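You operate a simulated robot arm through the tools that you are given. There is no shell and no other tool. Be economical: measure what you need, move in short steps, check, and stop when the job is done.

You run a simulated two-armed robot. Do the job below in one go: nothing can be reset, and whatever is moved stays where it is left.

Task
Fetch the blue cassette and set it on the white tape. Then press the projector key to switch it on. Then fetch the sponge from the wooden strip of the side desk and set it on the green tape on the wooden strip of the side desk. Then push the laptop lid shut. The order counts.

It is judged by the outcome, as a careful person would: the job done as asked, and still so three seconds after it is handed in. It fails if anything else is knocked over, pushed out of place, dropped, spilled or broken. Lids that push on must go on centred and level and be pressed home; caps that screw on are set level and turned clockwise until they are tight.

Robot
Two 7-joint arms with fingered hands on one trunk, on a base that drives. Base frame: it is fixed to the floor where the robot stands at the start and does not move with it; the origin is under the middle of the robot, x ahead of it, y to its left, z up; the surface under the hand at the start is at about z = 0.84. Lengths are in m, angles in rad, forces in N, time in s.
The left shoulder is at the start at [0.041, 0.17, 1.171], the right one opposite. With the tool pointing down near the work surface each hand reaches from about 0.28 to 0.76 m from the robot's upright axis, wherever it stands, measured 20 degrees to its own side. Places, roughly: blue cassette [0.5, 0, 0.75]; green tape [-3.25, -2.75, 0.75]; laptop lid [-4.5, -2.3, 1]; projector key [-0.7, -1.4, 0.9]; sponge (5x8x4 cm) [-3.4, -2.8, 0.8]; white tape [0.75, 1, 0.75]. Payload 4 kg a hand.
The tool frame of a hand sits at the grasp point between the pads (the TCP): z along the fingers, y along the line on which they close. The tips reach 0.026 m beyond it. The gripper opens to 0.132 m. The gripper's body begins 0.073 m behind the TCP. The gripper is a hand of 4 fingers: y runs from the thumb to the fingers, the wrist lies at [0, 0, -0.224] in the tool frame, and closing takes about 1.5 s.
Orientation is that of the tool frame in the base frame, as a unit quaternion [x, y, z, w]. With the fingers straight down and closing along the base's y, the tool's x points along the base's -x, its y along +y and its z along -z.

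Tools
- The arms move only by the tool drive_tool. It takes "left_increments", "right_increments" or both (then of equal length, played together; a hand with none holds still); each is a list of rows, each an object of numbers (a shift or turn left out is 0, a gripper value left out holds the last): "gripper": the finger opening in cm, from 0 to 13.2; "x", "y", "z": the shift along the tool's x, y, z in cm; "ax", "ay", "az": the turn, a rotation vector about the tool's x, y, z in rad. In form: [{"gripper": .., "x": .., "y": .., "z": .., "ax": .., "ay": .., "az": ..}, ...]. A call has 1 to 12 rows; each row shifts and turns the commanded pose from where the row before left it, along the tool's axes as they then stand. A row lasts 0.2 s, in which the tool goes at most 0.05 m and 0.15 rad; a call with a longer step from one row to the next is refused whole, and so is a gripper value outside its range. A pose out of reach is approached as far as the arm can. The call stops where the force on the tool passes 40 N (or 10 N more than at its start, if that is more) or the arm is blocked; 0.2 s more then pass. The fingers move at their own pace (about 0.045 m/s each) and stop on an object; they squeeze with about 23 N. The grip force told is the motor's: it shows also when the fingers shut on nothing. Time passes only in rows, and 0.2 s behind the last, so rows that do not move let the fingers close. It gives the time, the measured TCP pose, the force on the tool (base axes), the opening and the grip force at its end, in the units of the frame above (readings bear some noise), with the torque about the TCP (base axes, N m) and any sound that the robot's microphone picked up.
- Cameras (640 x 400 px; columns grow to the right, rows downward): "scene" is now at [0.1264, 0.0127, 1.3458]; the picture's right is [0.14, -0.99, -0.00], its down [-0.54, -0.08, -0.84] and it looks along [0.83, 0.12, -0.55] (base axes); focal length 277 px, centre (320, 200). "left" rides on the left gripper at [-0.068, 0.002, -0.097] in its tool frame; the picture's right is [-0.02, -1.00, 0.00], its down [0.82, -0.02, -0.58] and it looks along [0.58, -0.01, 0.82] (tool axes); focal length 270 px, centre (320, 200). "right" rides on the right gripper at [0.068, 0.002, -0.097] in its tool frame; the picture's right is [-0.03, 1.00, 0.00], its down [-0.82, -0.02, -0.58] and it looks along [-0.58, -0.02, 0.82] (tool axes); focal length 270 px, centre (320, 200). There is no depth. A picture from a camera that has moved, and an enlarged one, comes with that camera's place and axes in the base frame and with its lens.
- camera(camera): a new picture of that camera. The clock stands still meanwhile.
- slide_trunk(by): slides the trunk up (or, below 0, down) by that many m; the arms and the scene camera ride with it, the base frame stays. It gives what a move gives, with no picture.
- drive_base(legs): drives the robot by 1 to 6 legs, each [ahead, turn to the left] in m and rad, along the robot's own axes; the way and the turn of a leg run together, so that a leg with both is an arc; at most 1.5 m and 3.142 rad a leg. The arms and the cameras ride along, it lands a little off, and it stops where it bumps. It gives what a move gives.
- hand_shape(shape, hand): the hand has 4 fingers and takes this shape, open, in about a second: jaw (thumb against the fingers, like two jaws); tri (thumb and two fingers); tip (a fingertip pinch); poke (one finger out to press); point (the index stretched); flat (the hand flat); cup (the hand cupped); fist (a fist). The gripper value then closes the fingers along that shape, each until it touches; the sizes above hold for jaw. It gives what a move gives, with no picture.
- turn_head(pan, tilt): turns the head with the scene camera to pan (to the left, within 1.501 rad either way) and tilt (down, from -0.506 to 1.204), counted from straight ahead of the robot. It gives what a move gives.
- inspect(camera, box): a new picture of the part [left, top, right, bottom] of that camera's present view, enlarged. The clock stands still meanwhile.
- close_job(): hands the job in; it is judged then, once.

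Work in short steps. Places have to be worked out from the pictures, the camera data and where the tool is seen: move nearer, look again, correct. Check each grasp and each placing, and mend what went wrong. You have 165 turns and 130 pictures in all, those below and enlarged ones among them. Open the grippers and draw the arms clear of the work before you hand the job in, unless the task says otherwise; then end with one line.

The tools are called after "Call:" by a JSON object that holds its "method" and its "body". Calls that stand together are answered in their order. drive_tool: Moves the arms, as the interface text tells. Its arguments: {"type":"object","properties":{"left_increments":{"type":"array","items":{"type":"object","properties":{"gripper":{"type":"number"},"x":{"type":"number"},"y":{"type":"number"},"z":{"type":"number"},"ax":{"type":"number"},"ay":{"type":"number"},"az":{"type":"number"}}}},"right_increments":{"type":"array","items":{"type":"object","properties":{"gripper":{"type":"number"},"x":{"type":"number"},"y":{"type":"number"},"z":{"type":"number"},"ax":{"type":"number"},"ay":{"type":"number"},"az":{"type":"number"}}}}},"required":[]} The other tools are called the same way: slide_trunk (by) slides the trunk up or down; hand_shape (shape, hand) gives the hand a shape; drive_base (legs) drives the base; turn_head (pan, tilt) turns the head that bears the scene camera; camera (camera) takes a picture; inspect (camera, box) takes an enlarged picture of a part of a camera's view; close_job () hands the job in.

At the start:

```text
time_s: 0.0
left_tcp_pos: [0.5469, 0.3567, 1.1059]
left_ee_rot: [-0.001, 1.0, 0.0, -0.001]
left_contact_force: [-0.1, 0.4, 0.8]
left_wrist_torque: [0.0, 0.0, 0.03]
left_finger_gap: 0.1318
left_grasp_force: 0.0
left_shape: jaw
right_tcp_pos: [0.5388, -0.0788, 1.1095]
right_ee_rot: [0.0, 1.0, 0.0, 0.001]
right_contact_force: [-0.4, 0.3, 0.2]
right_wrist_torque: [0.02, 0.02, -0.01]
right_finger_gap: 0.1319
right_grasp_force: 0.1
right_shape: jaw
trunk travel left (down, up): [-0.4, 0.355]
robot x, y, heading: [0.0003, -0.0002, -0.0]
head pan, tilt: [0.145, 0.578]
```

scene: 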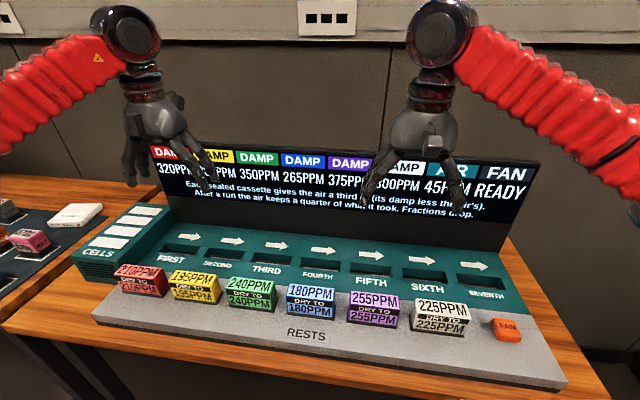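
right: 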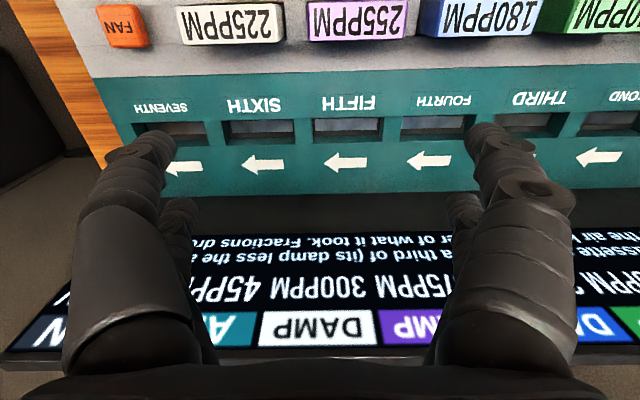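
left: 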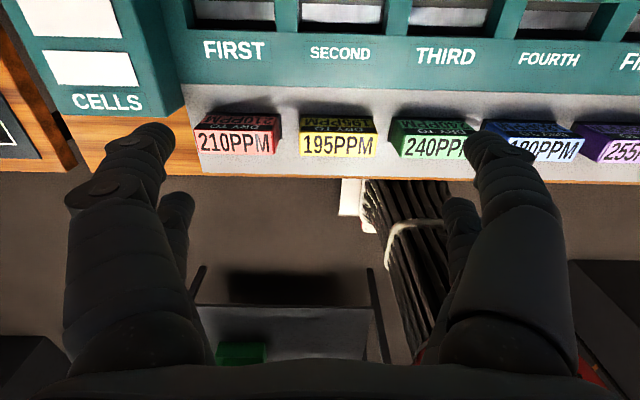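

The blue cassette (180PPM) stands fourth in the rests row. I'll enlarge it, then turn my head to find the white tape on the left.

Call:
{"method": "inspect", "body": {"camera": "scene", "box": [220, 240, 420, 365]}}

Call:
{"method": "turn_head", "body": {"pan": 0.9, "tilt": 0.6}}

Call:
{"method": "camera", "body": {"camera": "scene"}}

```text
3.20 times, centred on (320, 302) of scene
camera zoom: at [0.1264, 0.0127, 1.3458], right [0.14, -0.99, 0.0], down [-0.54, -0.08, -0.84], along [0.83, 0.12, -0.55], focal length 887 px, centre (320, -128)
```

zoom: 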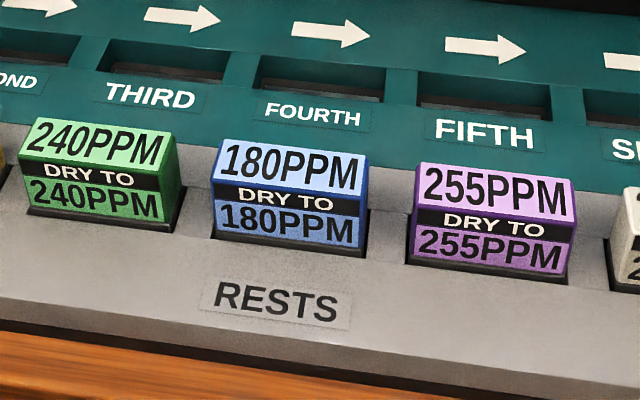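

```text
time_s: 1.1
left_tcp_pos: [0.5465, 0.3571, 1.1064]
left_ee_rot: [-0.001, 1.0, 0.001, -0.001]
left_contact_force: [0.3, 0.1, -0.1]
left_wrist_torque: [-0.02, 0.01, -0.03]
left_finger_gap: 0.132
left_grasp_force: 0.1
left_shape: jaw
right_tcp_pos: [0.538, -0.0797, 1.1101]
right_ee_rot: [-0.001, 1.0, 0.0, -0.001]
right_contact_force: [-0.7, 0.5, -0.3]
right_wrist_torque: [-0.01, 0.0, 0.0]
right_finger_gap: 0.1317
right_grasp_force: 0.1
right_shape: jaw
trunk travel left (down, up): [-0.4, 0.355]
robot x, y, heading: [0.004, -0.0006, -0.001]
head pan, tilt: [0.901, 0.6]
```

```text
125 pictures are left
camera scene: at [0.0933, 0.0691, 1.3437], right [0.78, -0.62, 0.0], down [-0.35, -0.44, -0.82], along [0.51, 0.65, -0.57], focal length 277 px, centre (320, 200)
```

scene: 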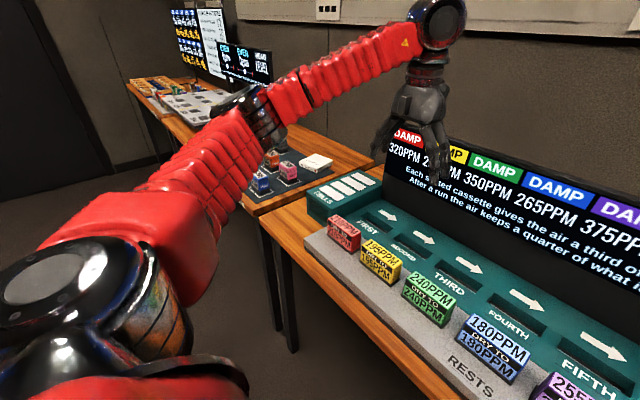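

There is a left desk with other things on it near [0.78, 1.0]. I zoom in there to identify the tape.

Call:
{"method": "inspect", "body": {"camera": "scene", "box": [230, 120, 390, 220]}}

```text
4.00 times, centred on (310, 170) of scene
camera zoom: at [0.0933, 0.0691, 1.3437], right [0.78, -0.62, 0.0], down [-0.35, -0.44, -0.82], along [0.51, 0.65, -0.57], focal length 1109 px, centre (360, 320)
```

zoom: 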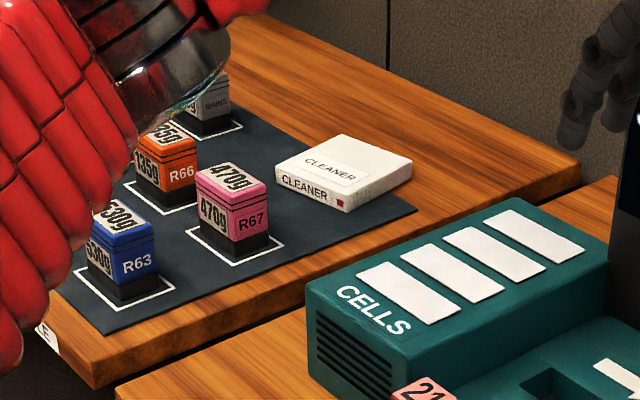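

Move the left hand over the blue cassette (est. [0.50, 0.08]) still high, with the right hand moving clear to the right.

Call:
{"method": "drive_tool", "body": {"left_increments": [{"y": -4, "x": 0.8}, {"y": -4, "x": 0.8}, {"y": -4, "x": 0.8}, {"y": -4, "x": 0.8}, {"y": -4, "x": 0.8}, {"y": -4, "x": 0.8}, {"y": -3.3}, {}], "right_increments": [{"y": -4}, {"y": -4}, {"y": -4}, {"y": -4}, {"y": -4}, {"y": -4}, {"y": -2}, {}]}}

Call:
{"method": "camera", "body": {"camera": "left"}}

Call:
{"method": "camera", "body": {"camera": "scene"}}

```text
time_s: 2.9
left_tcp_pos: [0.4998, 0.0835, 1.1067]
left_ee_rot: [-0.001, 1.0, 0.0, 0.0]
left_contact_force: [-0.2, -0.3, 0.5]
left_wrist_torque: [0.0, 0.02, 0.0]
left_finger_gap: 0.1317
left_grasp_force: 0.1
left_shape: jaw
right_tcp_pos: [0.5385, -0.3382, 1.1115]
right_ee_rot: [-0.001, 1.0, 0.001, -0.001]
right_contact_force: [0.1, -0.3, -0.3]
right_wrist_torque: [-0.02, 0.05, 0.0]
right_finger_gap: 0.132
right_grasp_force: 0.1
right_shape: jaw
trunk travel left (down, up): [-0.4, 0.355]
robot x, y, heading: [0.0005, 0.0001, 0.005]
head pan, tilt: [0.901, 0.6]
```

```text
123 pictures are left
camera left: at [0.5689, 0.0869, 1.2036], right [0.03, -1.0, 0.0], down [-0.82, -0.02, 0.58], along [-0.58, -0.02, -0.82], focal length 270 px, centre (320, 200)
```

left: 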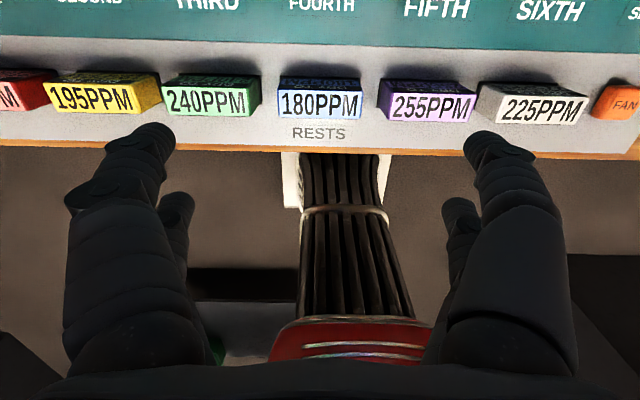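

```text
122 pictures are left
camera scene: at [0.0931, 0.0695, 1.3437], right [0.78, -0.62, 0.0], down [-0.35, -0.44, -0.82], along [0.51, 0.65, -0.57], focal length 277 px, centre (320, 200)
```

scene: 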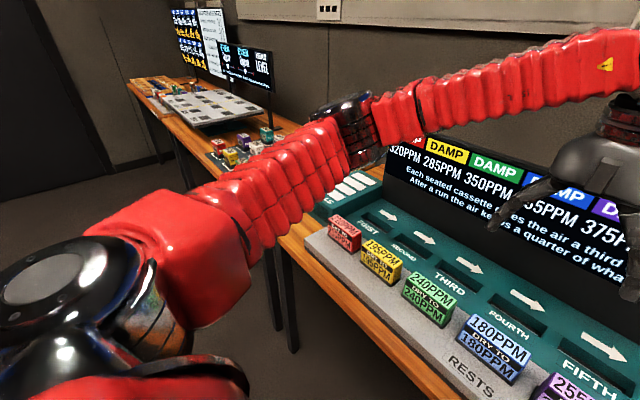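

The two views put the blue cassette's top at about x 0.481, y 0.081, z 0.895, roughly 9 cm wide along y and 3 cm thick along x. I'll grip across the thickness, so I turn the left hand 90°.

Call:
{"method": "drive_tool", "body": {"left_increments": [{"az": 0.1428}, {"az": 0.1428}, {"az": 0.1428}, {"az": 0.1428}, {"az": 0.1428}, {"az": 0.1428}, {"az": 0.1428}, {"az": 0.1428}, {"az": 0.1428}, {"az": 0.1428}, {"az": 0.1428}, {}]}}

Call:
{"method": "camera", "body": {"camera": "left"}}

```text
time_s: 5.5
left_tcp_pos: [0.4978, 0.0837, 1.1057]
left_ee_rot: [0.707, 0.708, -0.002, 0.0]
left_contact_force: [-0.5, 0.5, 0.3]
left_wrist_torque: [-0.02, -0.02, 0.0]
left_finger_gap: 0.1317
left_grasp_force: 0.0
left_shape: jaw
right_tcp_pos: [0.5371, -0.3389, 1.1105]
right_ee_rot: [-0.001, 1.0, 0.001, 0.001]
right_contact_force: [-0.2, -0.1, 0.4]
right_wrist_torque: [0.0, 0.02, 0.0]
right_finger_gap: 0.1318
right_grasp_force: 0.0
right_shape: jaw
trunk travel left (down, up): [-0.4, 0.355]
robot x, y, heading: [-0.0016, -0.0005, 0.001]
head pan, tilt: [0.901, 0.6]
```

```text
121 pictures are left
camera left: at [0.5015, 0.0168, 1.2037], right [-1.0, -0.02, 0.0], down [-0.02, 0.82, 0.58], along [-0.01, 0.58, -0.82], focal length 270 px, centre (320, 200)
```

left: 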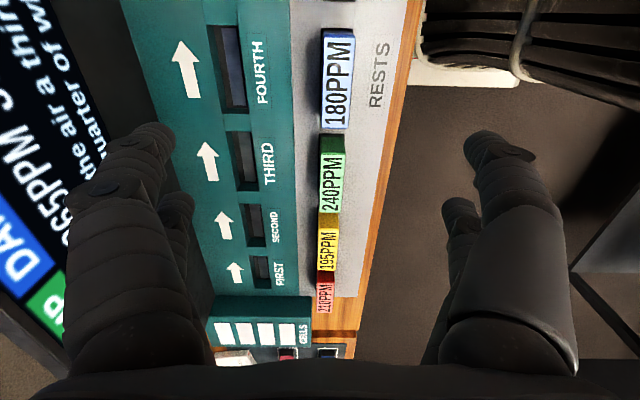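

The cassette centre is confirmed at [0.482, 0.082]. I half-close to 6.5 cm, align and come down to z≈0.94.

Call:
{"method": "drive_tool", "body": {"left_increments": [{"gripper": 6.5, "y": -1.6}, {"z": 4}, {"z": 4}, {"z": 4}, {"z": 4}, {}, {}]}}

Call:
{"method": "camera", "body": {"camera": "left"}}

Call:
{"method": "turn_head", "body": {"pan": 0.2, "tilt": 0.75}}

Call:
{"method": "camera", "body": {"camera": "scene"}}

```text
time_s: 7.1
left_tcp_pos: [0.4828, 0.0839, 0.9466]
left_ee_rot: [0.707, 0.707, -0.001, -0.001]
left_contact_force: [-0.1, 0.0, 0.3]
left_wrist_torque: [0.03, 0.02, 0.0]
left_finger_gap: 0.0654
left_grasp_force: 0.1
left_shape: jaw
right_tcp_pos: [0.5377, -0.3377, 1.1108]
right_ee_rot: [-0.002, 1.0, 0.0, 0.0]
right_contact_force: [-1.0, -0.1, 0.4]
right_wrist_torque: [-0.02, 0.03, -0.01]
right_finger_gap: 0.1318
right_grasp_force: 0.0
right_shape: jaw
trunk travel left (down, up): [-0.4, 0.355]
robot x, y, heading: [0.0004, 0.0023, 0.002]
head pan, tilt: [0.901, 0.6]
```

```text
120 pictures are left
camera left: at [0.4854, 0.0162, 1.0438], right [-1.0, -0.03, 0.0], down [-0.02, 0.82, 0.58], along [-0.02, 0.58, -0.82], focal length 270 px, centre (320, 200)
```

left: 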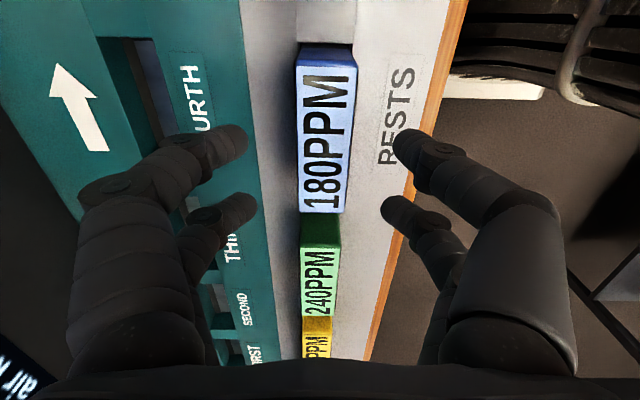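

```text
time_s: 8.2
left_tcp_pos: [0.4818, 0.0826, 0.9466]
left_ee_rot: [0.706, 0.708, 0.0, -0.001]
left_contact_force: [0.2, 0.0, -0.3]
left_wrist_torque: [0.0, 0.02, -0.02]
left_finger_gap: 0.0654
left_grasp_force: 0.0
left_shape: jaw
right_tcp_pos: [0.538, -0.339, 1.1107]
right_ee_rot: [-0.001, 1.0, 0.0, 0.0]
right_contact_force: [-0.1, 0.2, 0.7]
right_wrist_torque: [-0.03, 0.0, 0.0]
right_finger_gap: 0.1322
right_grasp_force: 0.0
right_shape: jaw
trunk travel left (down, up): [-0.4, 0.355]
robot x, y, heading: [-0.0, 0.0009, -0.002]
head pan, tilt: [0.201, 0.75]
```

```text
119 pictures are left
camera scene: at [0.1194, 0.0164, 1.3309], right [0.2, -0.98, 0.0], down [-0.67, -0.14, -0.73], along [0.72, 0.15, -0.68], focal length 277 px, centre (320, 200)
```

scene: 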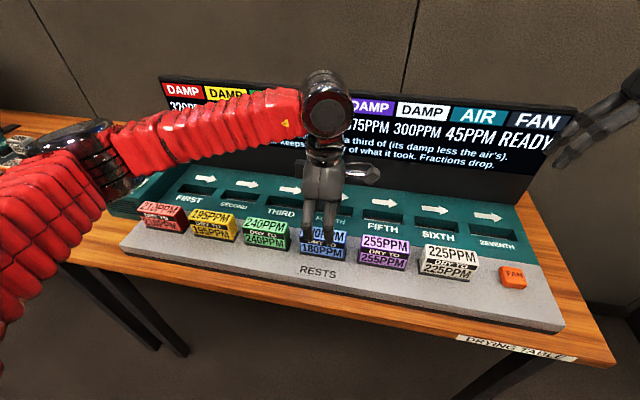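

Fingers straddle the blue cassette. I descend to grasp height (z≈0.874).

Call:
{"method": "drive_tool", "body": {"left_increments": [{"y": -0.3, "z": 2}, {"z": 2}, {"z": 2}, {"z": 1.2}, {}]}}

Call:
{"method": "camera", "body": {"camera": "left"}}

```text
time_s: 9.4
left_tcp_pos: [0.4797, 0.0835, 0.8739]
left_ee_rot: [0.706, 0.708, -0.001, 0.0]
left_contact_force: [0.0, 0.5, 0.0]
left_wrist_torque: [0.0, 0.0, 0.01]
left_finger_gap: 0.0657
left_grasp_force: 0.0
left_shape: jaw
right_tcp_pos: [0.5376, -0.3383, 1.111]
right_ee_rot: [0.0, 1.0, 0.0, 0.0]
right_contact_force: [0.2, 0.1, 0.0]
right_wrist_torque: [0.0, 0.01, 0.01]
right_finger_gap: 0.1319
right_grasp_force: 0.1
right_shape: jaw
trunk travel left (down, up): [-0.4, 0.355]
robot x, y, heading: [-0.0012, -0.0018, -0.003]
head pan, tilt: [0.201, 0.75]
```

```text
118 pictures are left
camera left: at [0.4827, 0.016, 0.9714], right [-1.0, -0.03, 0.0], down [-0.02, 0.82, 0.58], along [-0.02, 0.58, -0.82], focal length 270 px, centre (320, 200)
```

left: 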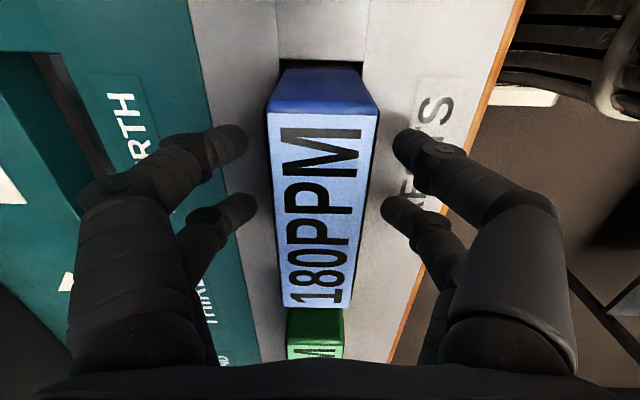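

Well aligned, no contact. Close the fingers.

Call:
{"method": "drive_tool", "body": {"left_increments": [{"gripper": 0}, {}, {}, {}, {}, {}, {}]}}

```text
time_s: 11.0
left_tcp_pos: [0.4798, 0.0835, 0.8747]
left_ee_rot: [0.707, 0.707, -0.001, -0.001]
left_contact_force: [-0.2, -0.1, 0.2]
left_wrist_torque: [0.0, 0.0, 0.02]
left_finger_gap: 0.0259
left_grasp_force: 23.1
left_shape: jaw
right_tcp_pos: [0.5385, -0.3381, 1.1106]
right_ee_rot: [-0.001, 1.0, 0.0, 0.0]
right_contact_force: [-0.5, 0.4, 0.6]
right_wrist_torque: [-0.02, 0.02, 0.02]
right_finger_gap: 0.1319
right_grasp_force: 0.1
right_shape: jaw
trunk travel left (down, up): [-0.4, 0.355]
robot x, y, heading: [-0.0008, -0.0023, -0.005]
head pan, tilt: [0.201, 0.75]
```

Gripped at 2.6 cm. Lift it straight up.

Call:
{"method": "drive_tool", "body": {"left_increments": [{"z": -2}, {"z": -2}, {"z": -4}, {"z": -4}, {"z": -4}, {"z": -4}, {}]}}

Call:
{"method": "turn_head", "body": {"pan": 0.9, "tilt": 0.6}}

Call:
{"method": "camera", "body": {"camera": "left"}}

Call:
{"method": "camera", "body": {"camera": "scene"}}

```text
time_s: 12.6
left_tcp_pos: [0.4792, 0.0839, 1.0736]
left_ee_rot: [0.706, 0.708, -0.001, -0.001]
left_contact_force: [0.0, 0.1, -2.0]
left_wrist_torque: [0.0, -0.01, 0.0]
left_finger_gap: 0.0258
left_grasp_force: 22.7
left_shape: jaw
right_tcp_pos: [0.5376, -0.3392, 1.111]
right_ee_rot: [-0.001, 1.0, 0.0, -0.001]
right_contact_force: [-1.0, -0.6, -0.7]
right_wrist_torque: [0.06, -0.02, 0.0]
right_finger_gap: 0.1319
right_grasp_force: 0.1
right_shape: jaw
trunk travel left (down, up): [-0.4, 0.355]
robot x, y, heading: [0.0017, 0.0012, 0.001]
head pan, tilt: [0.201, 0.75]
```

```text
time_s: 13.6
left_tcp_pos: [0.4806, 0.0834, 1.0733]
left_ee_rot: [0.706, 0.708, -0.001, -0.001]
left_contact_force: [-0.8, 0.4, -1.5]
left_wrist_torque: [-0.01, -0.02, -0.02]
left_finger_gap: 0.026
left_grasp_force: 23.1
left_shape: jaw
right_tcp_pos: [0.5377, -0.3381, 1.1109]
right_ee_rot: [0.0, 1.0, 0.0, 0.0]
right_contact_force: [0.7, 0.8, 0.4]
right_wrist_torque: [-0.01, 0.02, -0.02]
right_finger_gap: 0.1317
right_grasp_force: 0.2
right_shape: jaw
trunk travel left (down, up): [-0.4, 0.355]
robot x, y, heading: [-0.0017, 0.0005, -0.003]
head pan, tilt: [0.901, 0.6]
```

```text
117 pictures are left
camera left: at [0.4829, 0.016, 1.1711], right [-1.0, -0.03, 0.0], down [-0.02, 0.82, 0.58], along [-0.02, 0.58, -0.82], focal length 270 px, centre (320, 200)
```

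left: 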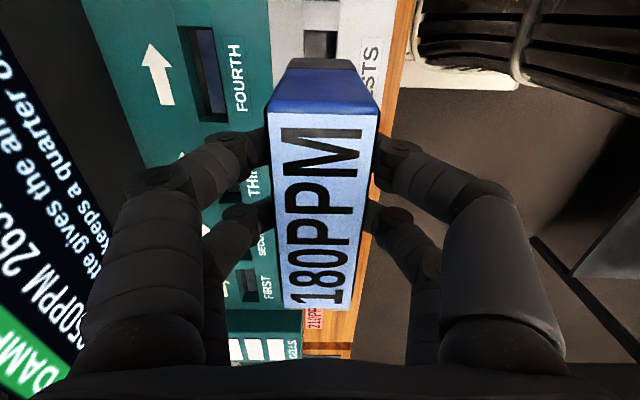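

```text
116 pictures are left
camera scene: at [0.0933, 0.069, 1.3437], right [0.78, -0.62, 0.0], down [-0.35, -0.44, -0.82], along [0.51, 0.65, -0.57], focal length 277 px, centre (320, 200)
```

scene: 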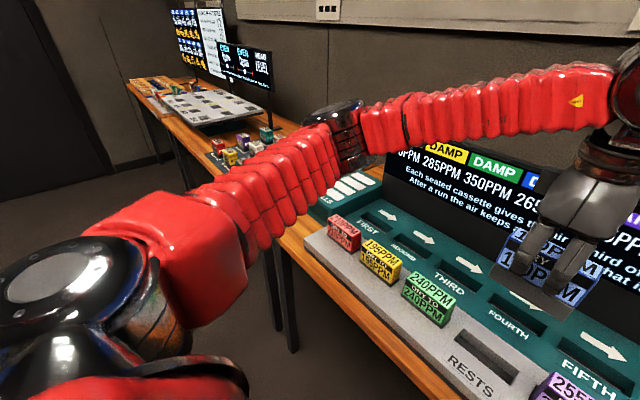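

The cassette is held upright. I back off from the table, turn left and look along the way before driving to the left desk.

Call:
{"method": "drive_base", "body": {"legs": [[-0.3, 0], [0, 1.57]]}}

Call:
{"method": "turn_head", "body": {"pan": -0.6, "tilt": 0.5}}

Call:
{"method": "camera", "body": {"camera": "scene"}}

```text
time_s: 18.4
left_tcp_pos: [-0.0906, 0.4416, 1.0725]
left_ee_rot: [0.302, 0.953, -0.001, 0.001]
left_contact_force: [-0.6, 0.3, -2.3]
left_wrist_torque: [-0.03, -0.04, -0.03]
left_finger_gap: 0.0259
left_grasp_force: 23.3
left_shape: jaw
right_tcp_pos: [0.2894, 0.2462, 1.1103]
right_ee_rot: [-0.461, 0.888, -0.002, 0.0]
right_contact_force: [0.5, 0.3, -0.5]
right_wrist_torque: [-0.03, 0.02, 0.01]
right_finger_gap: 0.1321
right_grasp_force: 0.1
right_shape: jaw
trunk travel left (down, up): [-0.4, 0.355]
robot x, y, heading: [-0.2526, -0.0347, 0.996]
head pan, tilt: [0.901, 0.6]
stopped in leg 2: the robot was blocked; the commanded pose is now the measured one
```

```text
time_s: 20.0
left_tcp_pos: [-0.0872, 0.4386, 1.0739]
left_ee_rot: [0.302, 0.953, 0.0, 0.001]
left_contact_force: [0.2, -0.8, -1.4]
left_wrist_torque: [-0.01, -0.01, -0.02]
left_finger_gap: 0.0258
left_grasp_force: 23.0
left_shape: jaw
right_tcp_pos: [0.2904, 0.243, 1.1117]
right_ee_rot: [-0.461, 0.888, 0.0, -0.001]
right_contact_force: [-0.4, 0.8, 0.2]
right_wrist_torque: [-0.01, 0.01, -0.01]
right_finger_gap: 0.1316
right_grasp_force: 0.0
right_shape: jaw
trunk travel left (down, up): [-0.4, 0.355]
robot x, y, heading: [-0.2553, -0.0358, 0.996]
head pan, tilt: [-0.6, 0.499]
```

```text
115 pictures are left
camera scene: at [-0.1491, 0.034, 1.3528], right [0.39, -0.92, 0.0], down [-0.44, -0.19, -0.88], along [0.81, 0.34, -0.48], focal length 277 px, centre (320, 200)
```

scene: 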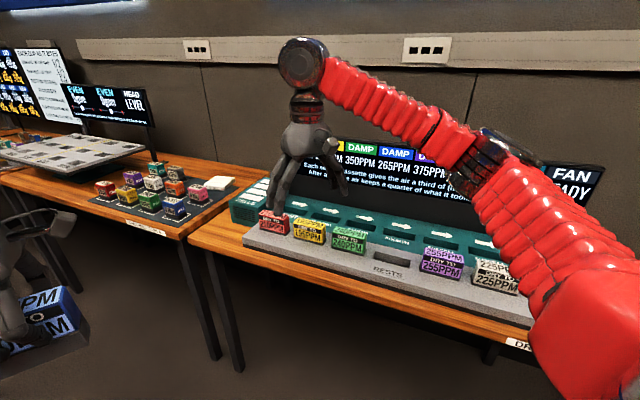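

The turn was blocked at heading 1.0. I look around to see what is near the base.

Call:
{"method": "turn_head", "body": {"pan": 1.5, "tilt": 0.9}}

Call:
{"method": "camera", "body": {"camera": "scene"}}

Call:
{"method": "turn_head", "body": {"pan": 0.5, "tilt": 0.6}}

Call:
{"method": "camera", "body": {"camera": "scene"}}

Call:
{"method": "turn_head", "body": {"pan": -1.5, "tilt": 0.8}}

Call:
{"method": "camera", "body": {"camera": "scene"}}

```text
time_s: 22.0
left_tcp_pos: [-0.0876, 0.4404, 1.0743]
left_ee_rot: [0.303, 0.953, 0.0, 0.0]
left_contact_force: [-0.5, 0.1, -2.3]
left_wrist_torque: [0.02, 0.04, -0.02]
left_finger_gap: 0.0256
left_grasp_force: 23.4
left_shape: jaw
right_tcp_pos: [0.2914, 0.244, 1.1109]
right_ee_rot: [-0.46, 0.888, 0.0, -0.001]
right_contact_force: [0.7, -0.3, 1.2]
right_wrist_torque: [0.04, -0.04, -0.01]
right_finger_gap: 0.132
right_grasp_force: 0.0
right_shape: jaw
trunk travel left (down, up): [-0.4, 0.355]
robot x, y, heading: [-0.2496, -0.0363, 1.0]
head pan, tilt: [1.499, 0.901]
```

```text
114 pictures are left
camera scene: at [-0.2934, 0.0439, 1.319], right [0.6, 0.8, 0.0], down [0.63, -0.47, -0.62], along [-0.5, 0.37, -0.78], focal length 277 px, centre (320, 200)
```

scene: 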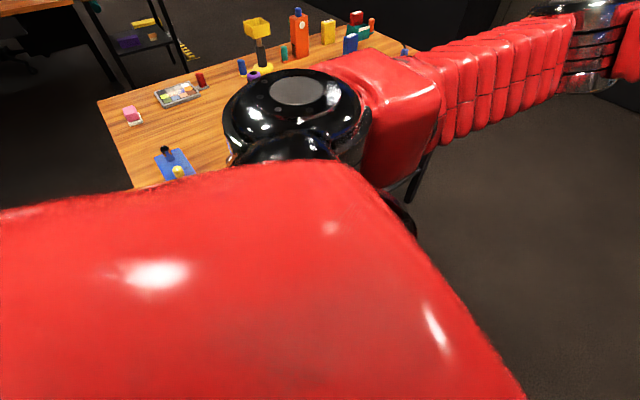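

```text
time_s: 23.2
left_tcp_pos: [-0.0873, 0.4394, 1.0748]
left_ee_rot: [0.302, 0.953, 0.0, 0.0]
left_contact_force: [-0.1, 0.2, -1.3]
left_wrist_torque: [0.03, 0.01, 0.01]
left_finger_gap: 0.0256
left_grasp_force: 22.9
left_shape: jaw
right_tcp_pos: [0.2912, 0.2433, 1.112]
right_ee_rot: [-0.46, 0.888, 0.0, 0.0]
right_contact_force: [0.3, -0.1, -0.2]
right_wrist_torque: [0.05, -0.02, -0.02]
right_finger_gap: 0.132
right_grasp_force: 0.0
right_shape: jaw
trunk travel left (down, up): [-0.4, 0.355]
robot x, y, heading: [-0.254, -0.0336, 0.997]
head pan, tilt: [0.499, 0.6]
```

```text
113 pictures are left
camera scene: at [-0.2266, 0.0867, 1.3437], right [1.0, -0.07, 0.0], down [-0.04, -0.56, -0.82], along [0.06, 0.82, -0.57], focal length 277 px, centre (320, 200)
```

scene: 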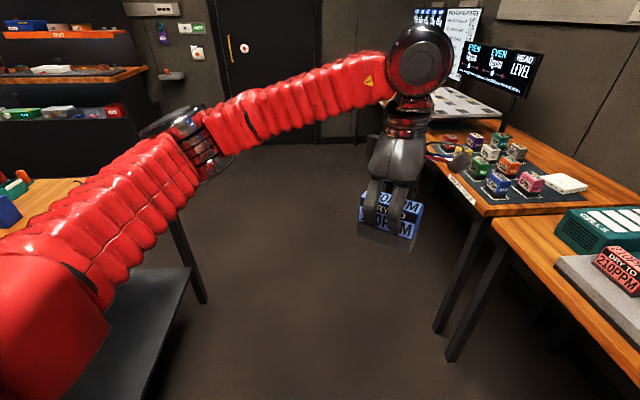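

```text
time_s: 25.2
left_tcp_pos: [-0.0867, 0.4385, 1.075]
left_ee_rot: [0.302, 0.953, 0.0, -0.001]
left_contact_force: [-1.0, -0.7, -2.0]
left_wrist_torque: [-0.01, 0.01, -0.01]
left_finger_gap: 0.0255
left_grasp_force: 23.0
left_shape: jaw
right_tcp_pos: [0.2907, 0.2448, 1.1114]
right_ee_rot: [-0.46, 0.888, 0.0, 0.0]
right_contact_force: [0.4, 0.0, 0.7]
right_wrist_torque: [0.01, 0.04, 0.0]
right_finger_gap: 0.1319
right_grasp_force: 0.0
right_shape: jaw
trunk travel left (down, up): [-0.4, 0.355]
robot x, y, heading: [-0.2508, -0.034, 0.998]
head pan, tilt: [-1.499, 0.799]
```

```text
112 pictures are left
camera scene: at [-0.1622, -0.0401, 1.3269], right [-0.48, -0.88, 0.0], down [-0.63, 0.34, -0.7], along [0.61, -0.33, -0.72], focal length 277 px, centre (320, 200)
```

scene: 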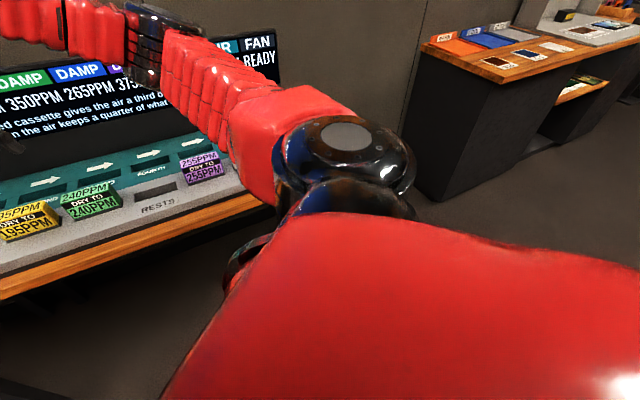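

A desk stands behind the robot (edge about x −0.8), which likely stopped my base. I pull the right hand in and up, then drive ahead along the present heading (~1.0) toward the left desk in small legs.

Call:
{"method": "drive_tool", "body": {"right_increments": [{"x": 4, "z": -3}, {"x": 4, "z": -3}, {"x": 4, "z": -3}, {"x": 4}, {}]}}

Call:
{"method": "drive_base", "body": {"legs": [[0.35, 0]]}}

Call:
{"method": "turn_head", "body": {"pan": -0.5, "tilt": 0.6}}

Call:
{"method": "camera", "body": {"camera": "scene"}}

```text
time_s: 26.4
left_tcp_pos: [-0.0881, 0.4401, 1.075]
left_ee_rot: [0.302, 0.953, 0.0, 0.0]
left_contact_force: [0.5, 0.2, -0.9]
left_wrist_torque: [0.02, 0.04, 0.0]
left_finger_gap: 0.0255
left_grasp_force: 22.5
left_shape: jaw
right_tcp_pos: [0.1986, 0.1142, 1.2013]
right_ee_rot: [-0.461, 0.888, -0.001, -0.001]
right_contact_force: [-0.3, 0.1, -1.2]
right_wrist_torque: [-0.01, 0.0, 0.02]
right_finger_gap: 0.1319
right_grasp_force: 0.1
right_shape: jaw
trunk travel left (down, up): [-0.4, 0.355]
robot x, y, heading: [-0.254, -0.0332, 0.998]
head pan, tilt: [-1.499, 0.799]
```

```text
time_s: 28.7
left_tcp_pos: [0.104, 0.7382, 1.0743]
left_ee_rot: [0.302, 0.953, 0.0, -0.001]
left_contact_force: [0.3, 1.0, -2.1]
left_wrist_torque: [-0.06, 0.0, -0.03]
left_finger_gap: 0.0253
left_grasp_force: 23.0
left_shape: jaw
right_tcp_pos: [0.3896, 0.413, 1.2008]
right_ee_rot: [-0.46, 0.888, -0.001, 0.0]
right_contact_force: [0.6, 0.4, 0.3]
right_wrist_torque: [-0.03, -0.04, 0.01]
right_finger_gap: 0.1321
right_grasp_force: 0.0
right_shape: jaw
trunk travel left (down, up): [-0.4, 0.355]
robot x, y, heading: [-0.0635, 0.2653, 1.002]
head pan, tilt: [-1.499, 0.799]
```

```text
time_s: 29.9
left_tcp_pos: [0.104, 0.7374, 1.0752]
left_ee_rot: [0.302, 0.953, 0.0, 0.0]
left_contact_force: [0.2, 0.2, -1.3]
left_wrist_torque: [-0.01, -0.02, 0.01]
left_finger_gap: 0.0257
left_grasp_force: 23.4
left_shape: jaw
right_tcp_pos: [0.3893, 0.4099, 1.2014]
right_ee_rot: [-0.46, 0.888, 0.0, 0.0]
right_contact_force: [-0.8, 0.4, -0.7]
right_wrist_torque: [-0.02, 0.0, -0.01]
right_finger_gap: 0.1323
right_grasp_force: 0.1
right_shape: jaw
trunk travel left (down, up): [-0.4, 0.355]
robot x, y, heading: [-0.063, 0.2605, 1.003]
head pan, tilt: [-0.499, 0.6]
```

```text
111 pictures are left
camera scene: at [0.0358, 0.3382, 1.3437], right [0.48, -0.88, 0.0], down [-0.5, -0.27, -0.82], along [0.72, 0.39, -0.57], focal length 277 px, centre (320, 200)
```

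scene: 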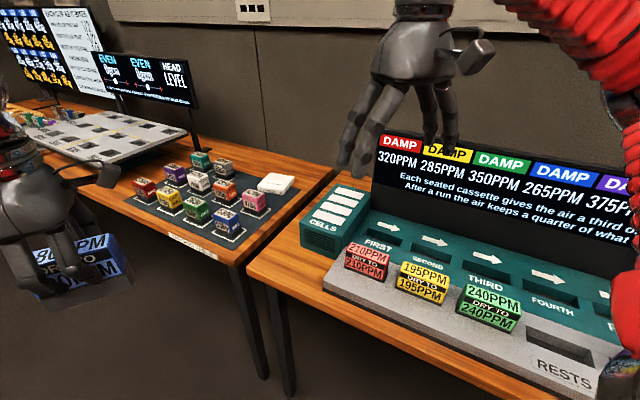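

Now I look closely at the left desk for a free patch of white tape.

Call:
{"method": "inspect", "body": {"camera": "scene", "box": [120, 130, 320, 255]}}

Call:
{"method": "turn_head", "body": {"pan": 0.1, "tilt": 0.5}}

Call:
{"method": "camera", "body": {"camera": "scene"}}

```text
3.20 times, centred on (220, 192) of scene
camera zoom: at [0.0358, 0.3382, 1.3437], right [0.48, -0.88, 0.0], down [-0.5, -0.27, -0.82], along [0.72, 0.39, -0.57], focal length 887 px, centre (640, 224)
```

zoom: 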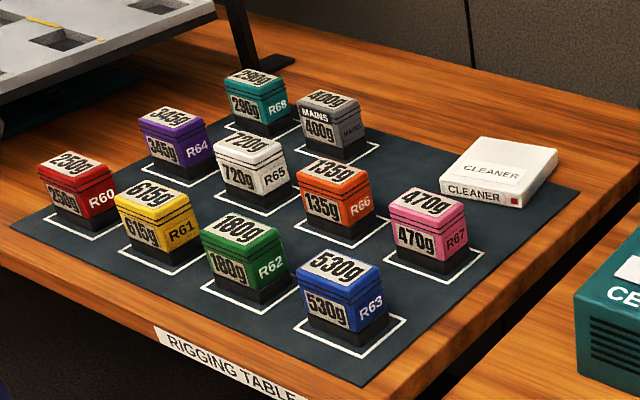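

```text
time_s: 30.9
left_tcp_pos: [0.1039, 0.738, 1.0752]
left_ee_rot: [0.301, 0.954, 0.0, 0.0]
left_contact_force: [0.9, 0.2, -0.5]
left_wrist_torque: [-0.02, 0.02, -0.01]
left_finger_gap: 0.0255
left_grasp_force: 23.1
left_shape: jaw
right_tcp_pos: [0.3892, 0.4113, 1.2017]
right_ee_rot: [-0.461, 0.887, -0.001, -0.001]
right_contact_force: [0.3, -0.8, -0.5]
right_wrist_torque: [0.0, -0.02, -0.02]
right_finger_gap: 0.132
right_grasp_force: 0.0
right_shape: jaw
trunk travel left (down, up): [-0.4, 0.355]
robot x, y, heading: [-0.0615, 0.2652, 0.998]
head pan, tilt: [0.099, 0.499]
```

```text
109 pictures are left
camera scene: at [-0.0003, 0.3769, 1.3528], right [0.89, -0.46, 0.0], down [-0.22, -0.43, -0.88], along [0.4, 0.78, -0.48], focal length 277 px, centre (320, 200)
```

scene: 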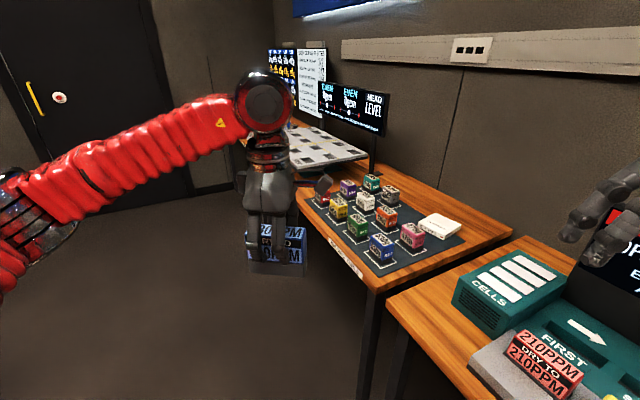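

No empty white patch is apparent yet. I raise the trunk for a steeper view of the mat and look again.

Call:
{"method": "slide_trunk", "body": {"by": 0.3}}

Call:
{"method": "turn_head", "body": {"pan": -0.15, "tilt": 0.75}}

Call:
{"method": "camera", "body": {"camera": "scene"}}

Call:
{"method": "inspect", "body": {"camera": "scene", "box": [240, 60, 480, 210]}}

```text
time_s: 34.0
left_tcp_pos: [0.1042, 0.7374, 1.3741]
left_ee_rot: [0.301, 0.953, 0.001, 0.0]
left_contact_force: [0.1, -1.6, -2.0]
left_wrist_torque: [0.01, -0.03, -0.01]
left_finger_gap: 0.0259
left_grasp_force: 22.7
left_shape: jaw
right_tcp_pos: [0.39, 0.4122, 1.5024]
right_ee_rot: [-0.46, 0.888, 0.0, -0.001]
right_contact_force: [0.1, -0.4, 0.3]
right_wrist_torque: [0.01, 0.02, 0.01]
right_finger_gap: 0.1321
right_grasp_force: 0.1
right_shape: jaw
trunk travel left (down, up): [-0.7, 0.055]
robot x, y, heading: [-0.0648, 0.267, 1.0]
head pan, tilt: [0.099, 0.499]
```

```text
time_s: 34.7
left_tcp_pos: [0.103, 0.7375, 1.3752]
left_ee_rot: [0.302, 0.953, 0.0, -0.001]
left_contact_force: [0.6, -1.0, -1.8]
left_wrist_torque: [0.0, 0.02, 0.03]
left_finger_gap: 0.0254
left_grasp_force: 23.2
left_shape: jaw
right_tcp_pos: [0.3902, 0.4116, 1.5023]
right_ee_rot: [-0.46, 0.888, -0.001, -0.001]
right_contact_force: [0.1, -0.4, 0.8]
right_wrist_torque: [0.0, -0.04, 0.0]
right_finger_gap: 0.132
right_grasp_force: 0.0
right_shape: jaw
trunk travel left (down, up): [-0.7, 0.055]
robot x, y, heading: [-0.0598, 0.2623, 1.0]
head pan, tilt: [-0.15, 0.75]
```

```text
108 pictures are left
camera scene: at [-0.0016, 0.3357, 1.6321], right [0.75, -0.66, 0.0], down [-0.45, -0.51, -0.73], along [0.48, 0.55, -0.68], focal length 277 px, centre (320, 200)
```

scene: 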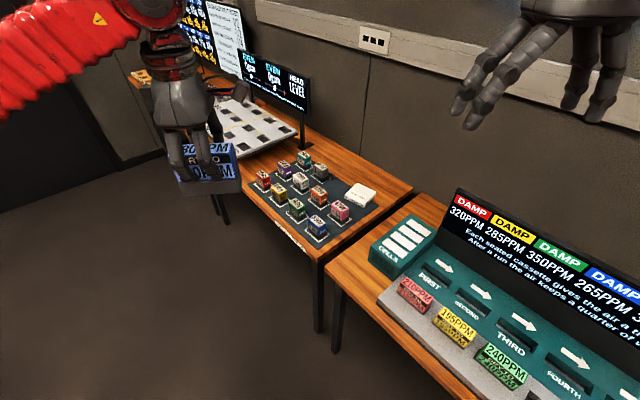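

```text
2.67 times, centred on (360, 135) of scene
camera zoom: at [-0.0016, 0.3357, 1.6321], right [0.75, -0.66, 0.0], down [-0.45, -0.51, -0.73], along [0.48, 0.55, -0.68], focal length 739 px, centre (213, 373)
```

zoom: 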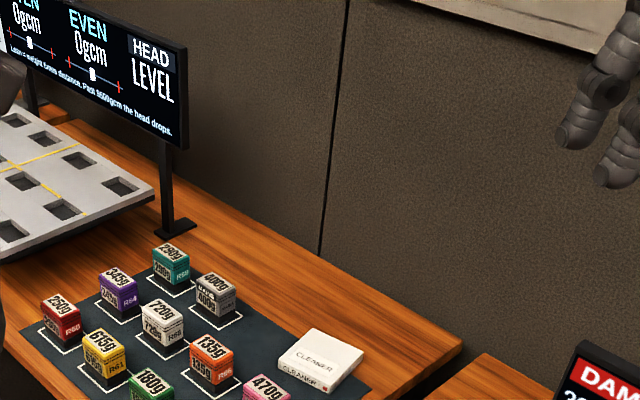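

The only white thing near [0.75, 1.0] so far is the flat "CLEANER" item. I drive nearer to see from above, whether there is a tape mark beside or behind it.

Call:
{"method": "drive_base", "body": {"legs": [[0.25, 0], [0, -0.5]]}}

Call:
{"method": "turn_head", "body": {"pan": 0.2, "tilt": 0.85}}

Call:
{"method": "camera", "body": {"camera": "scene"}}

```text
time_s: 38.1
left_tcp_pos: [0.4462, 0.808, 1.3755]
left_ee_rot: [0.53, 0.848, 0.001, 0.0]
left_contact_force: [-0.4, -0.8, -1.4]
left_wrist_torque: [-0.01, 0.02, 0.0]
left_finger_gap: 0.0253
left_grasp_force: 22.8
left_shape: jaw
right_tcp_pos: [0.5415, 0.3834, 1.5006]
right_ee_rot: [-0.225, 0.974, -0.001, 0.0]
right_contact_force: [-0.4, 0.7, -0.4]
right_wrist_torque: [-0.01, -0.01, 0.0]
right_finger_gap: 0.1317
right_grasp_force: 0.1
right_shape: jaw
trunk travel left (down, up): [-0.7, 0.055]
robot x, y, heading: [0.0608, 0.4954, 0.496]
head pan, tilt: [-0.15, 0.75]
```

```text
time_s: 39.0
left_tcp_pos: [0.4461, 0.808, 1.3766]
left_ee_rot: [0.53, 0.848, 0.0, 0.0]
left_contact_force: [0.0, 0.2, -2.0]
left_wrist_torque: [-0.03, -0.01, -0.01]
left_finger_gap: 0.0257
left_grasp_force: 23.7
left_shape: jaw
right_tcp_pos: [0.5407, 0.3835, 1.5018]
right_ee_rot: [-0.225, 0.974, 0.0, -0.001]
right_contact_force: [-0.4, 0.1, 0.4]
right_wrist_torque: [-0.01, 0.0, -0.01]
right_finger_gap: 0.132
right_grasp_force: 0.1
right_shape: jaw
trunk travel left (down, up): [-0.7, 0.055]
robot x, y, heading: [0.0605, 0.499, 0.498]
head pan, tilt: [0.201, 0.85]
```

```text
106 pictures are left
camera scene: at [0.1307, 0.5528, 1.624], right [0.64, -0.77, 0.0], down [-0.58, -0.48, -0.66], along [0.5, 0.42, -0.75], focal length 277 px, centre (320, 200)
```

scene: 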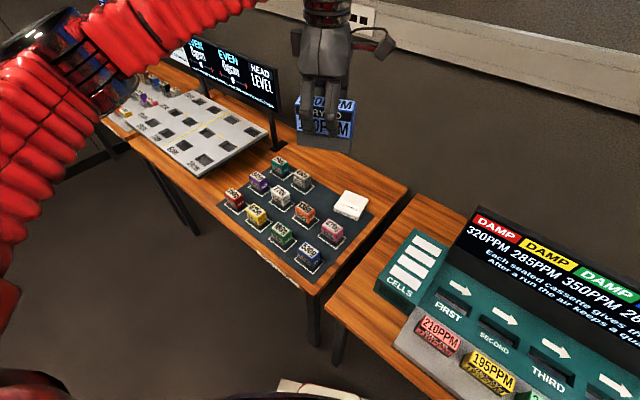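

Call:
{"method": "inspect", "body": {"camera": "scene", "box": [220, 130, 412, 250]}}

Call:
{"method": "inspect", "body": {"camera": "scene", "box": [60, 30, 300, 180]}}

```text
3.33 times, centred on (316, 190) of scene
camera zoom: at [0.1307, 0.5528, 1.624], right [0.64, -0.77, 0.0], down [-0.58, -0.48, -0.66], along [0.5, 0.42, -0.75], focal length 924 px, centre (333, 233)
```

zoom: 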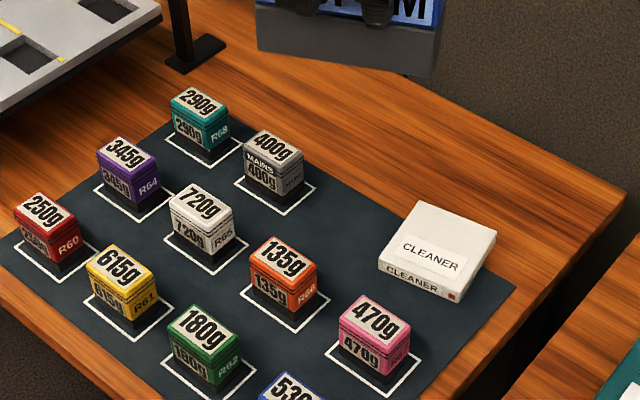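

```text
2.67 times, centred on (180, 105) of scene
camera zoom: at [0.1307, 0.5528, 1.624], right [0.64, -0.77, 0.0], down [-0.58, -0.48, -0.66], along [0.5, 0.42, -0.75], focal length 739 px, centre (693, 453)
```

zoom: 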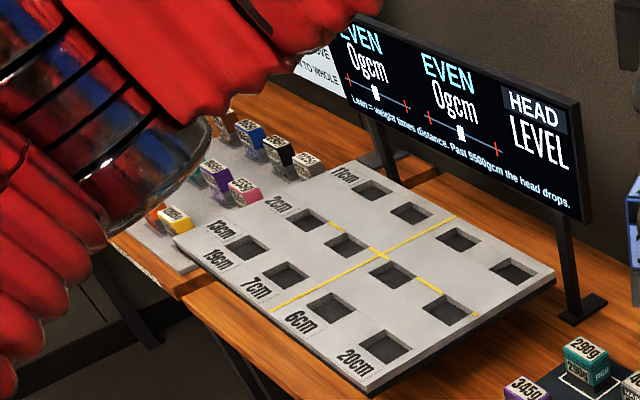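

No other mark exists there: the flat white CLEANER is evidently a cleaning tape, at about [0.76, 0.92] – that is the white tape. I check the clearance around my base before creeping nearer.

Call:
{"method": "turn_head", "body": {"pan": 0.0, "tilt": 1.2}}

Call:
{"method": "camera", "body": {"camera": "scene"}}

```text
time_s: 39.8
left_tcp_pos: [0.447, 0.8079, 1.3753]
left_ee_rot: [0.53, 0.848, 0.0, 0.001]
left_contact_force: [0.5, 0.7, -1.3]
left_wrist_torque: [0.03, 0.03, 0.03]
left_finger_gap: 0.0256
left_grasp_force: 23.0
left_shape: jaw
right_tcp_pos: [0.5413, 0.3841, 1.5014]
right_ee_rot: [-0.225, 0.974, -0.001, -0.001]
right_contact_force: [0.2, -0.5, -0.5]
right_wrist_torque: [0.0, -0.01, -0.02]
right_finger_gap: 0.132
right_grasp_force: 0.1
right_shape: jaw
trunk travel left (down, up): [-0.7, 0.055]
robot x, y, heading: [0.0593, 0.4956, 0.502]
head pan, tilt: [0.0, 1.201]
```

```text
103 pictures are left
camera scene: at [0.1206, 0.5293, 1.6003], right [0.48, -0.88, 0.0], down [-0.82, -0.45, -0.36], along [0.32, 0.17, -0.93], focal length 277 px, centre (320, 200)
```

scene: 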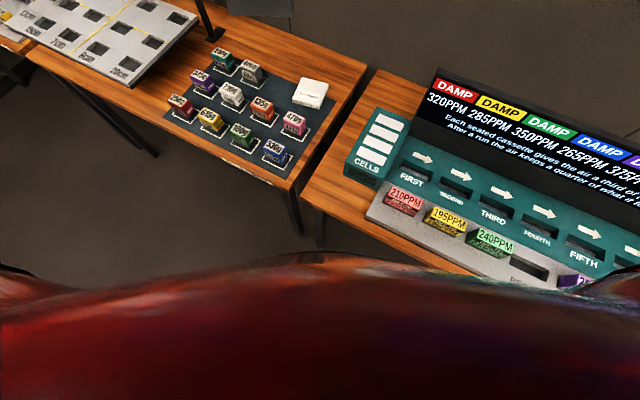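

Turning right puts the target further to the left arm's side, which gains reach without driving closer. I turn by −0.8.

Call:
{"method": "drive_base", "body": {"legs": [[0, -0.8]]}}

Call:
{"method": "turn_head", "body": {"pan": 0.9, "tilt": 0.75}}

Call:
{"method": "camera", "body": {"camera": "scene"}}

```text
time_s: 42.2
left_tcp_pos: [0.5586, 0.4886, 1.3763]
left_ee_rot: [0.786, 0.618, 0.001, 0.0]
left_contact_force: [0.5, -0.3, -1.9]
left_wrist_torque: [0.05, -0.03, 0.03]
left_finger_gap: 0.0249
left_grasp_force: 23.1
left_shape: jaw
right_tcp_pos: [0.3576, 0.1043, 1.5037]
right_ee_rot: [0.12, 0.993, 0.001, 0.002]
right_contact_force: [0.0, 0.1, -0.2]
right_wrist_torque: [0.05, -0.08, 0.03]
right_finger_gap: 0.1323
right_grasp_force: 0.1
right_shape: jaw
trunk travel left (down, up): [-0.7, 0.055]
robot x, y, heading: [0.0648, 0.5343, -0.194]
head pan, tilt: [0.0, 1.201]
stopped in leg 1: the robot was blocked; the commanded pose is now the measured one
```

```text
time_s: 43.4
left_tcp_pos: [0.5579, 0.4904, 1.3761]
left_ee_rot: [0.786, 0.618, 0.0, 0.0]
left_contact_force: [-0.5, 0.6, -1.9]
left_wrist_torque: [-0.03, 0.0, 0.02]
left_finger_gap: 0.0249
left_grasp_force: 23.2
left_shape: jaw
right_tcp_pos: [0.3589, 0.1072, 1.5034]
right_ee_rot: [0.118, 0.993, -0.001, 0.0]
right_contact_force: [-0.1, 0.5, -0.2]
right_wrist_torque: [0.0, 0.0, 0.0]
right_finger_gap: 0.1322
right_grasp_force: 0.0
right_shape: jaw
trunk travel left (down, up): [-0.7, 0.055]
robot x, y, heading: [0.0665, 0.5301, -0.187]
head pan, tilt: [0.901, 0.75]
```

```text
102 pictures are left
camera scene: at [0.1412, 0.5873, 1.632], right [0.65, -0.76, 0.0], down [-0.52, -0.44, -0.73], along [0.55, 0.48, -0.68], focal length 277 px, centre (320, 200)
```

scene: 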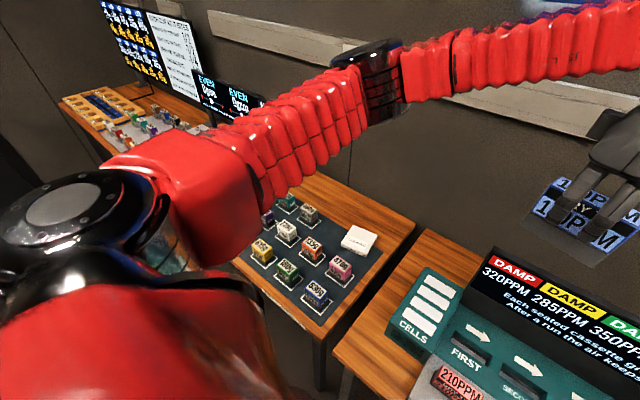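

The base touched the table leg with a corner, but the target is now at about 0.66 m from the shoulder, within reach. Move the left hand toward a point above the white item, still high.

Call:
{"method": "drive_tool", "body": {"left_increments": [{"x": 4, "y": 0.9}, {"x": 4, "y": 0.9}, {"x": 4, "y": 0.9}, {"x": 4, "y": 0.9}, {"x": 4, "y": 0.9}, {"x": 4, "y": 0.9}, {"x": 4, "y": 0.9}, {"x": 4, "y": 0.9}, {"x": 4, "y": 0.9}, {"x": 2}, {}]}}

Call:
{"method": "camera", "body": {"camera": "left"}}

```text
time_s: 45.8
left_tcp_pos: [0.7254, 0.8434, 1.3749]
left_ee_rot: [0.786, 0.618, 0.0, -0.001]
left_contact_force: [0.6, -0.1, -1.9]
left_wrist_torque: [0.03, -0.01, 0.03]
left_finger_gap: 0.0252
left_grasp_force: 22.9
left_shape: jaw
right_tcp_pos: [0.3587, 0.1062, 1.503]
right_ee_rot: [0.118, 0.993, -0.001, 0.0]
right_contact_force: [-0.5, -0.3, 0.2]
right_wrist_torque: [-0.01, -0.03, -0.02]
right_finger_gap: 0.1321
right_grasp_force: 0.0
right_shape: jaw
trunk travel left (down, up): [-0.7, 0.055]
robot x, y, heading: [0.0687, 0.5371, -0.193]
head pan, tilt: [0.901, 0.75]
```

```text
101 pictures are left
camera left: at [0.7124, 0.7768, 1.4735], right [-0.98, 0.21, 0.0], down [0.17, 0.8, 0.58], along [0.12, 0.56, -0.82], focal length 270 px, centre (320, 200)
```

left: 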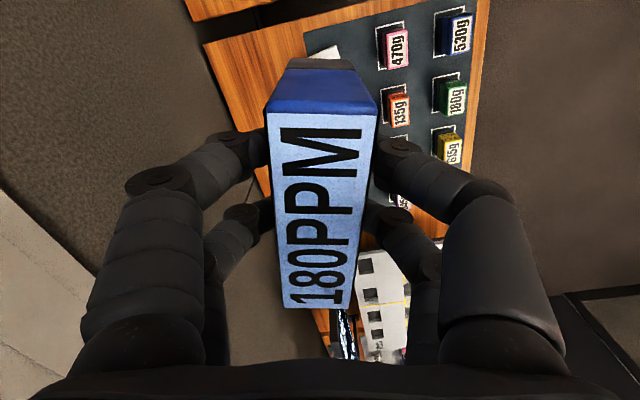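

The cassette hides the target from the wrist camera, so I measure the white tape with the scene camera from here.

Call:
{"method": "inspect", "body": {"camera": "scene", "box": [280, 180, 440, 280]}}

Call:
{"method": "camera", "body": {"camera": "scene"}}

```text
4.00 times, centred on (360, 230) of scene
camera zoom: at [0.1415, 0.5875, 1.632], right [0.65, -0.76, 0.0], down [-0.52, -0.44, -0.73], along [0.55, 0.48, -0.68], focal length 1109 px, centre (160, 80)
```

zoom: 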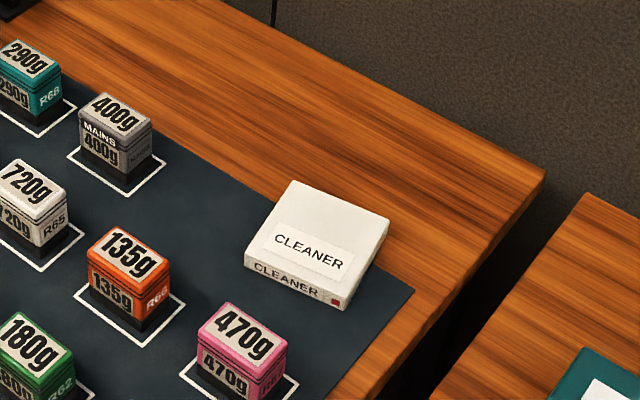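

```text
99 pictures are left
camera scene: at [0.1415, 0.5875, 1.632], right [0.65, -0.76, 0.0], down [-0.52, -0.44, -0.73], along [0.55, 0.48, -0.68], focal length 277 px, centre (320, 200)
```

scene: 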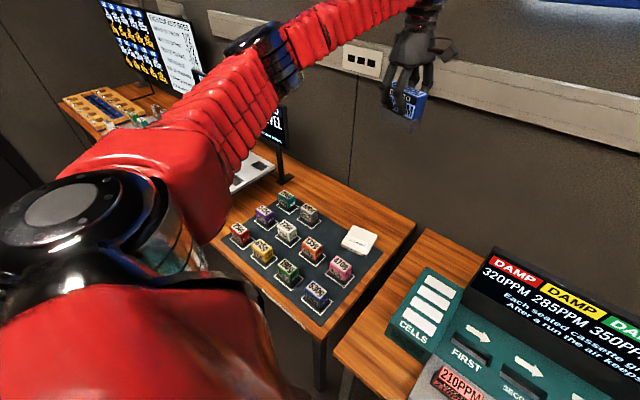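

The tape's top is a ~10.5 cm square centred at [0.744, 0.906], top z≈0.81, turned about 11°. I align the cassette with it, centre above it and lower the trunk again.

Call:
{"method": "drive_tool", "body": {"left_increments": [{"az": -0.142}, {"az": -0.142}, {"az": -0.14}, {"x": 2.9, "y": 1.5}, {"x": 2.9, "y": 1.5}, {}, {}]}}

Call:
{"method": "slide_trunk", "body": {"by": -0.3}}

Call:
{"method": "camera", "body": {"camera": "scene"}}

```text
time_s: 47.4
left_tcp_pos: [0.7444, 0.9043, 1.3764]
left_ee_rot: [0.638, 0.77, 0.0, 0.0]
left_contact_force: [-0.9, 0.6, -1.7]
left_wrist_torque: [0.02, 0.0, 0.0]
left_finger_gap: 0.0249
left_grasp_force: 23.2
left_shape: jaw
right_tcp_pos: [0.3583, 0.1072, 1.5033]
right_ee_rot: [0.119, 0.993, 0.0, -0.001]
right_contact_force: [0.8, 0.2, 0.7]
right_wrist_torque: [-0.01, -0.02, 0.02]
right_finger_gap: 0.132
right_grasp_force: 0.0
right_shape: jaw
trunk travel left (down, up): [-0.7, 0.055]
robot x, y, heading: [0.0682, 0.5387, -0.187]
head pan, tilt: [0.901, 0.75]
```

```text
time_s: 50.4
left_tcp_pos: [0.7431, 0.905, 1.0757]
left_ee_rot: [0.638, 0.77, 0.0, 0.001]
left_contact_force: [-0.3, -0.1, -1.3]
left_wrist_torque: [0.01, -0.04, 0.0]
left_finger_gap: 0.0252
left_grasp_force: 22.9
left_shape: jaw
right_tcp_pos: [0.3597, 0.107, 1.2046]
right_ee_rot: [0.118, 0.993, 0.0, 0.0]
right_contact_force: [0.5, -0.6, 0.4]
right_wrist_torque: [0.0, 0.01, -0.01]
right_finger_gap: 0.1319
right_grasp_force: 0.0
right_shape: jaw
trunk travel left (down, up): [-0.4, 0.355]
robot x, y, heading: [0.0638, 0.5326, -0.186]
head pan, tilt: [0.901, 0.75]
```

```text
98 pictures are left
camera scene: at [0.1674, 0.5828, 1.331], right [0.65, -0.76, 0.0], down [-0.52, -0.44, -0.73], along [0.55, 0.48, -0.68], focal length 277 px, centre (320, 200)
```

scene: 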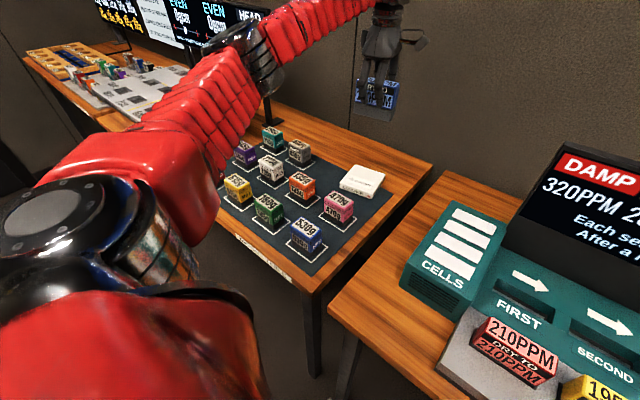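

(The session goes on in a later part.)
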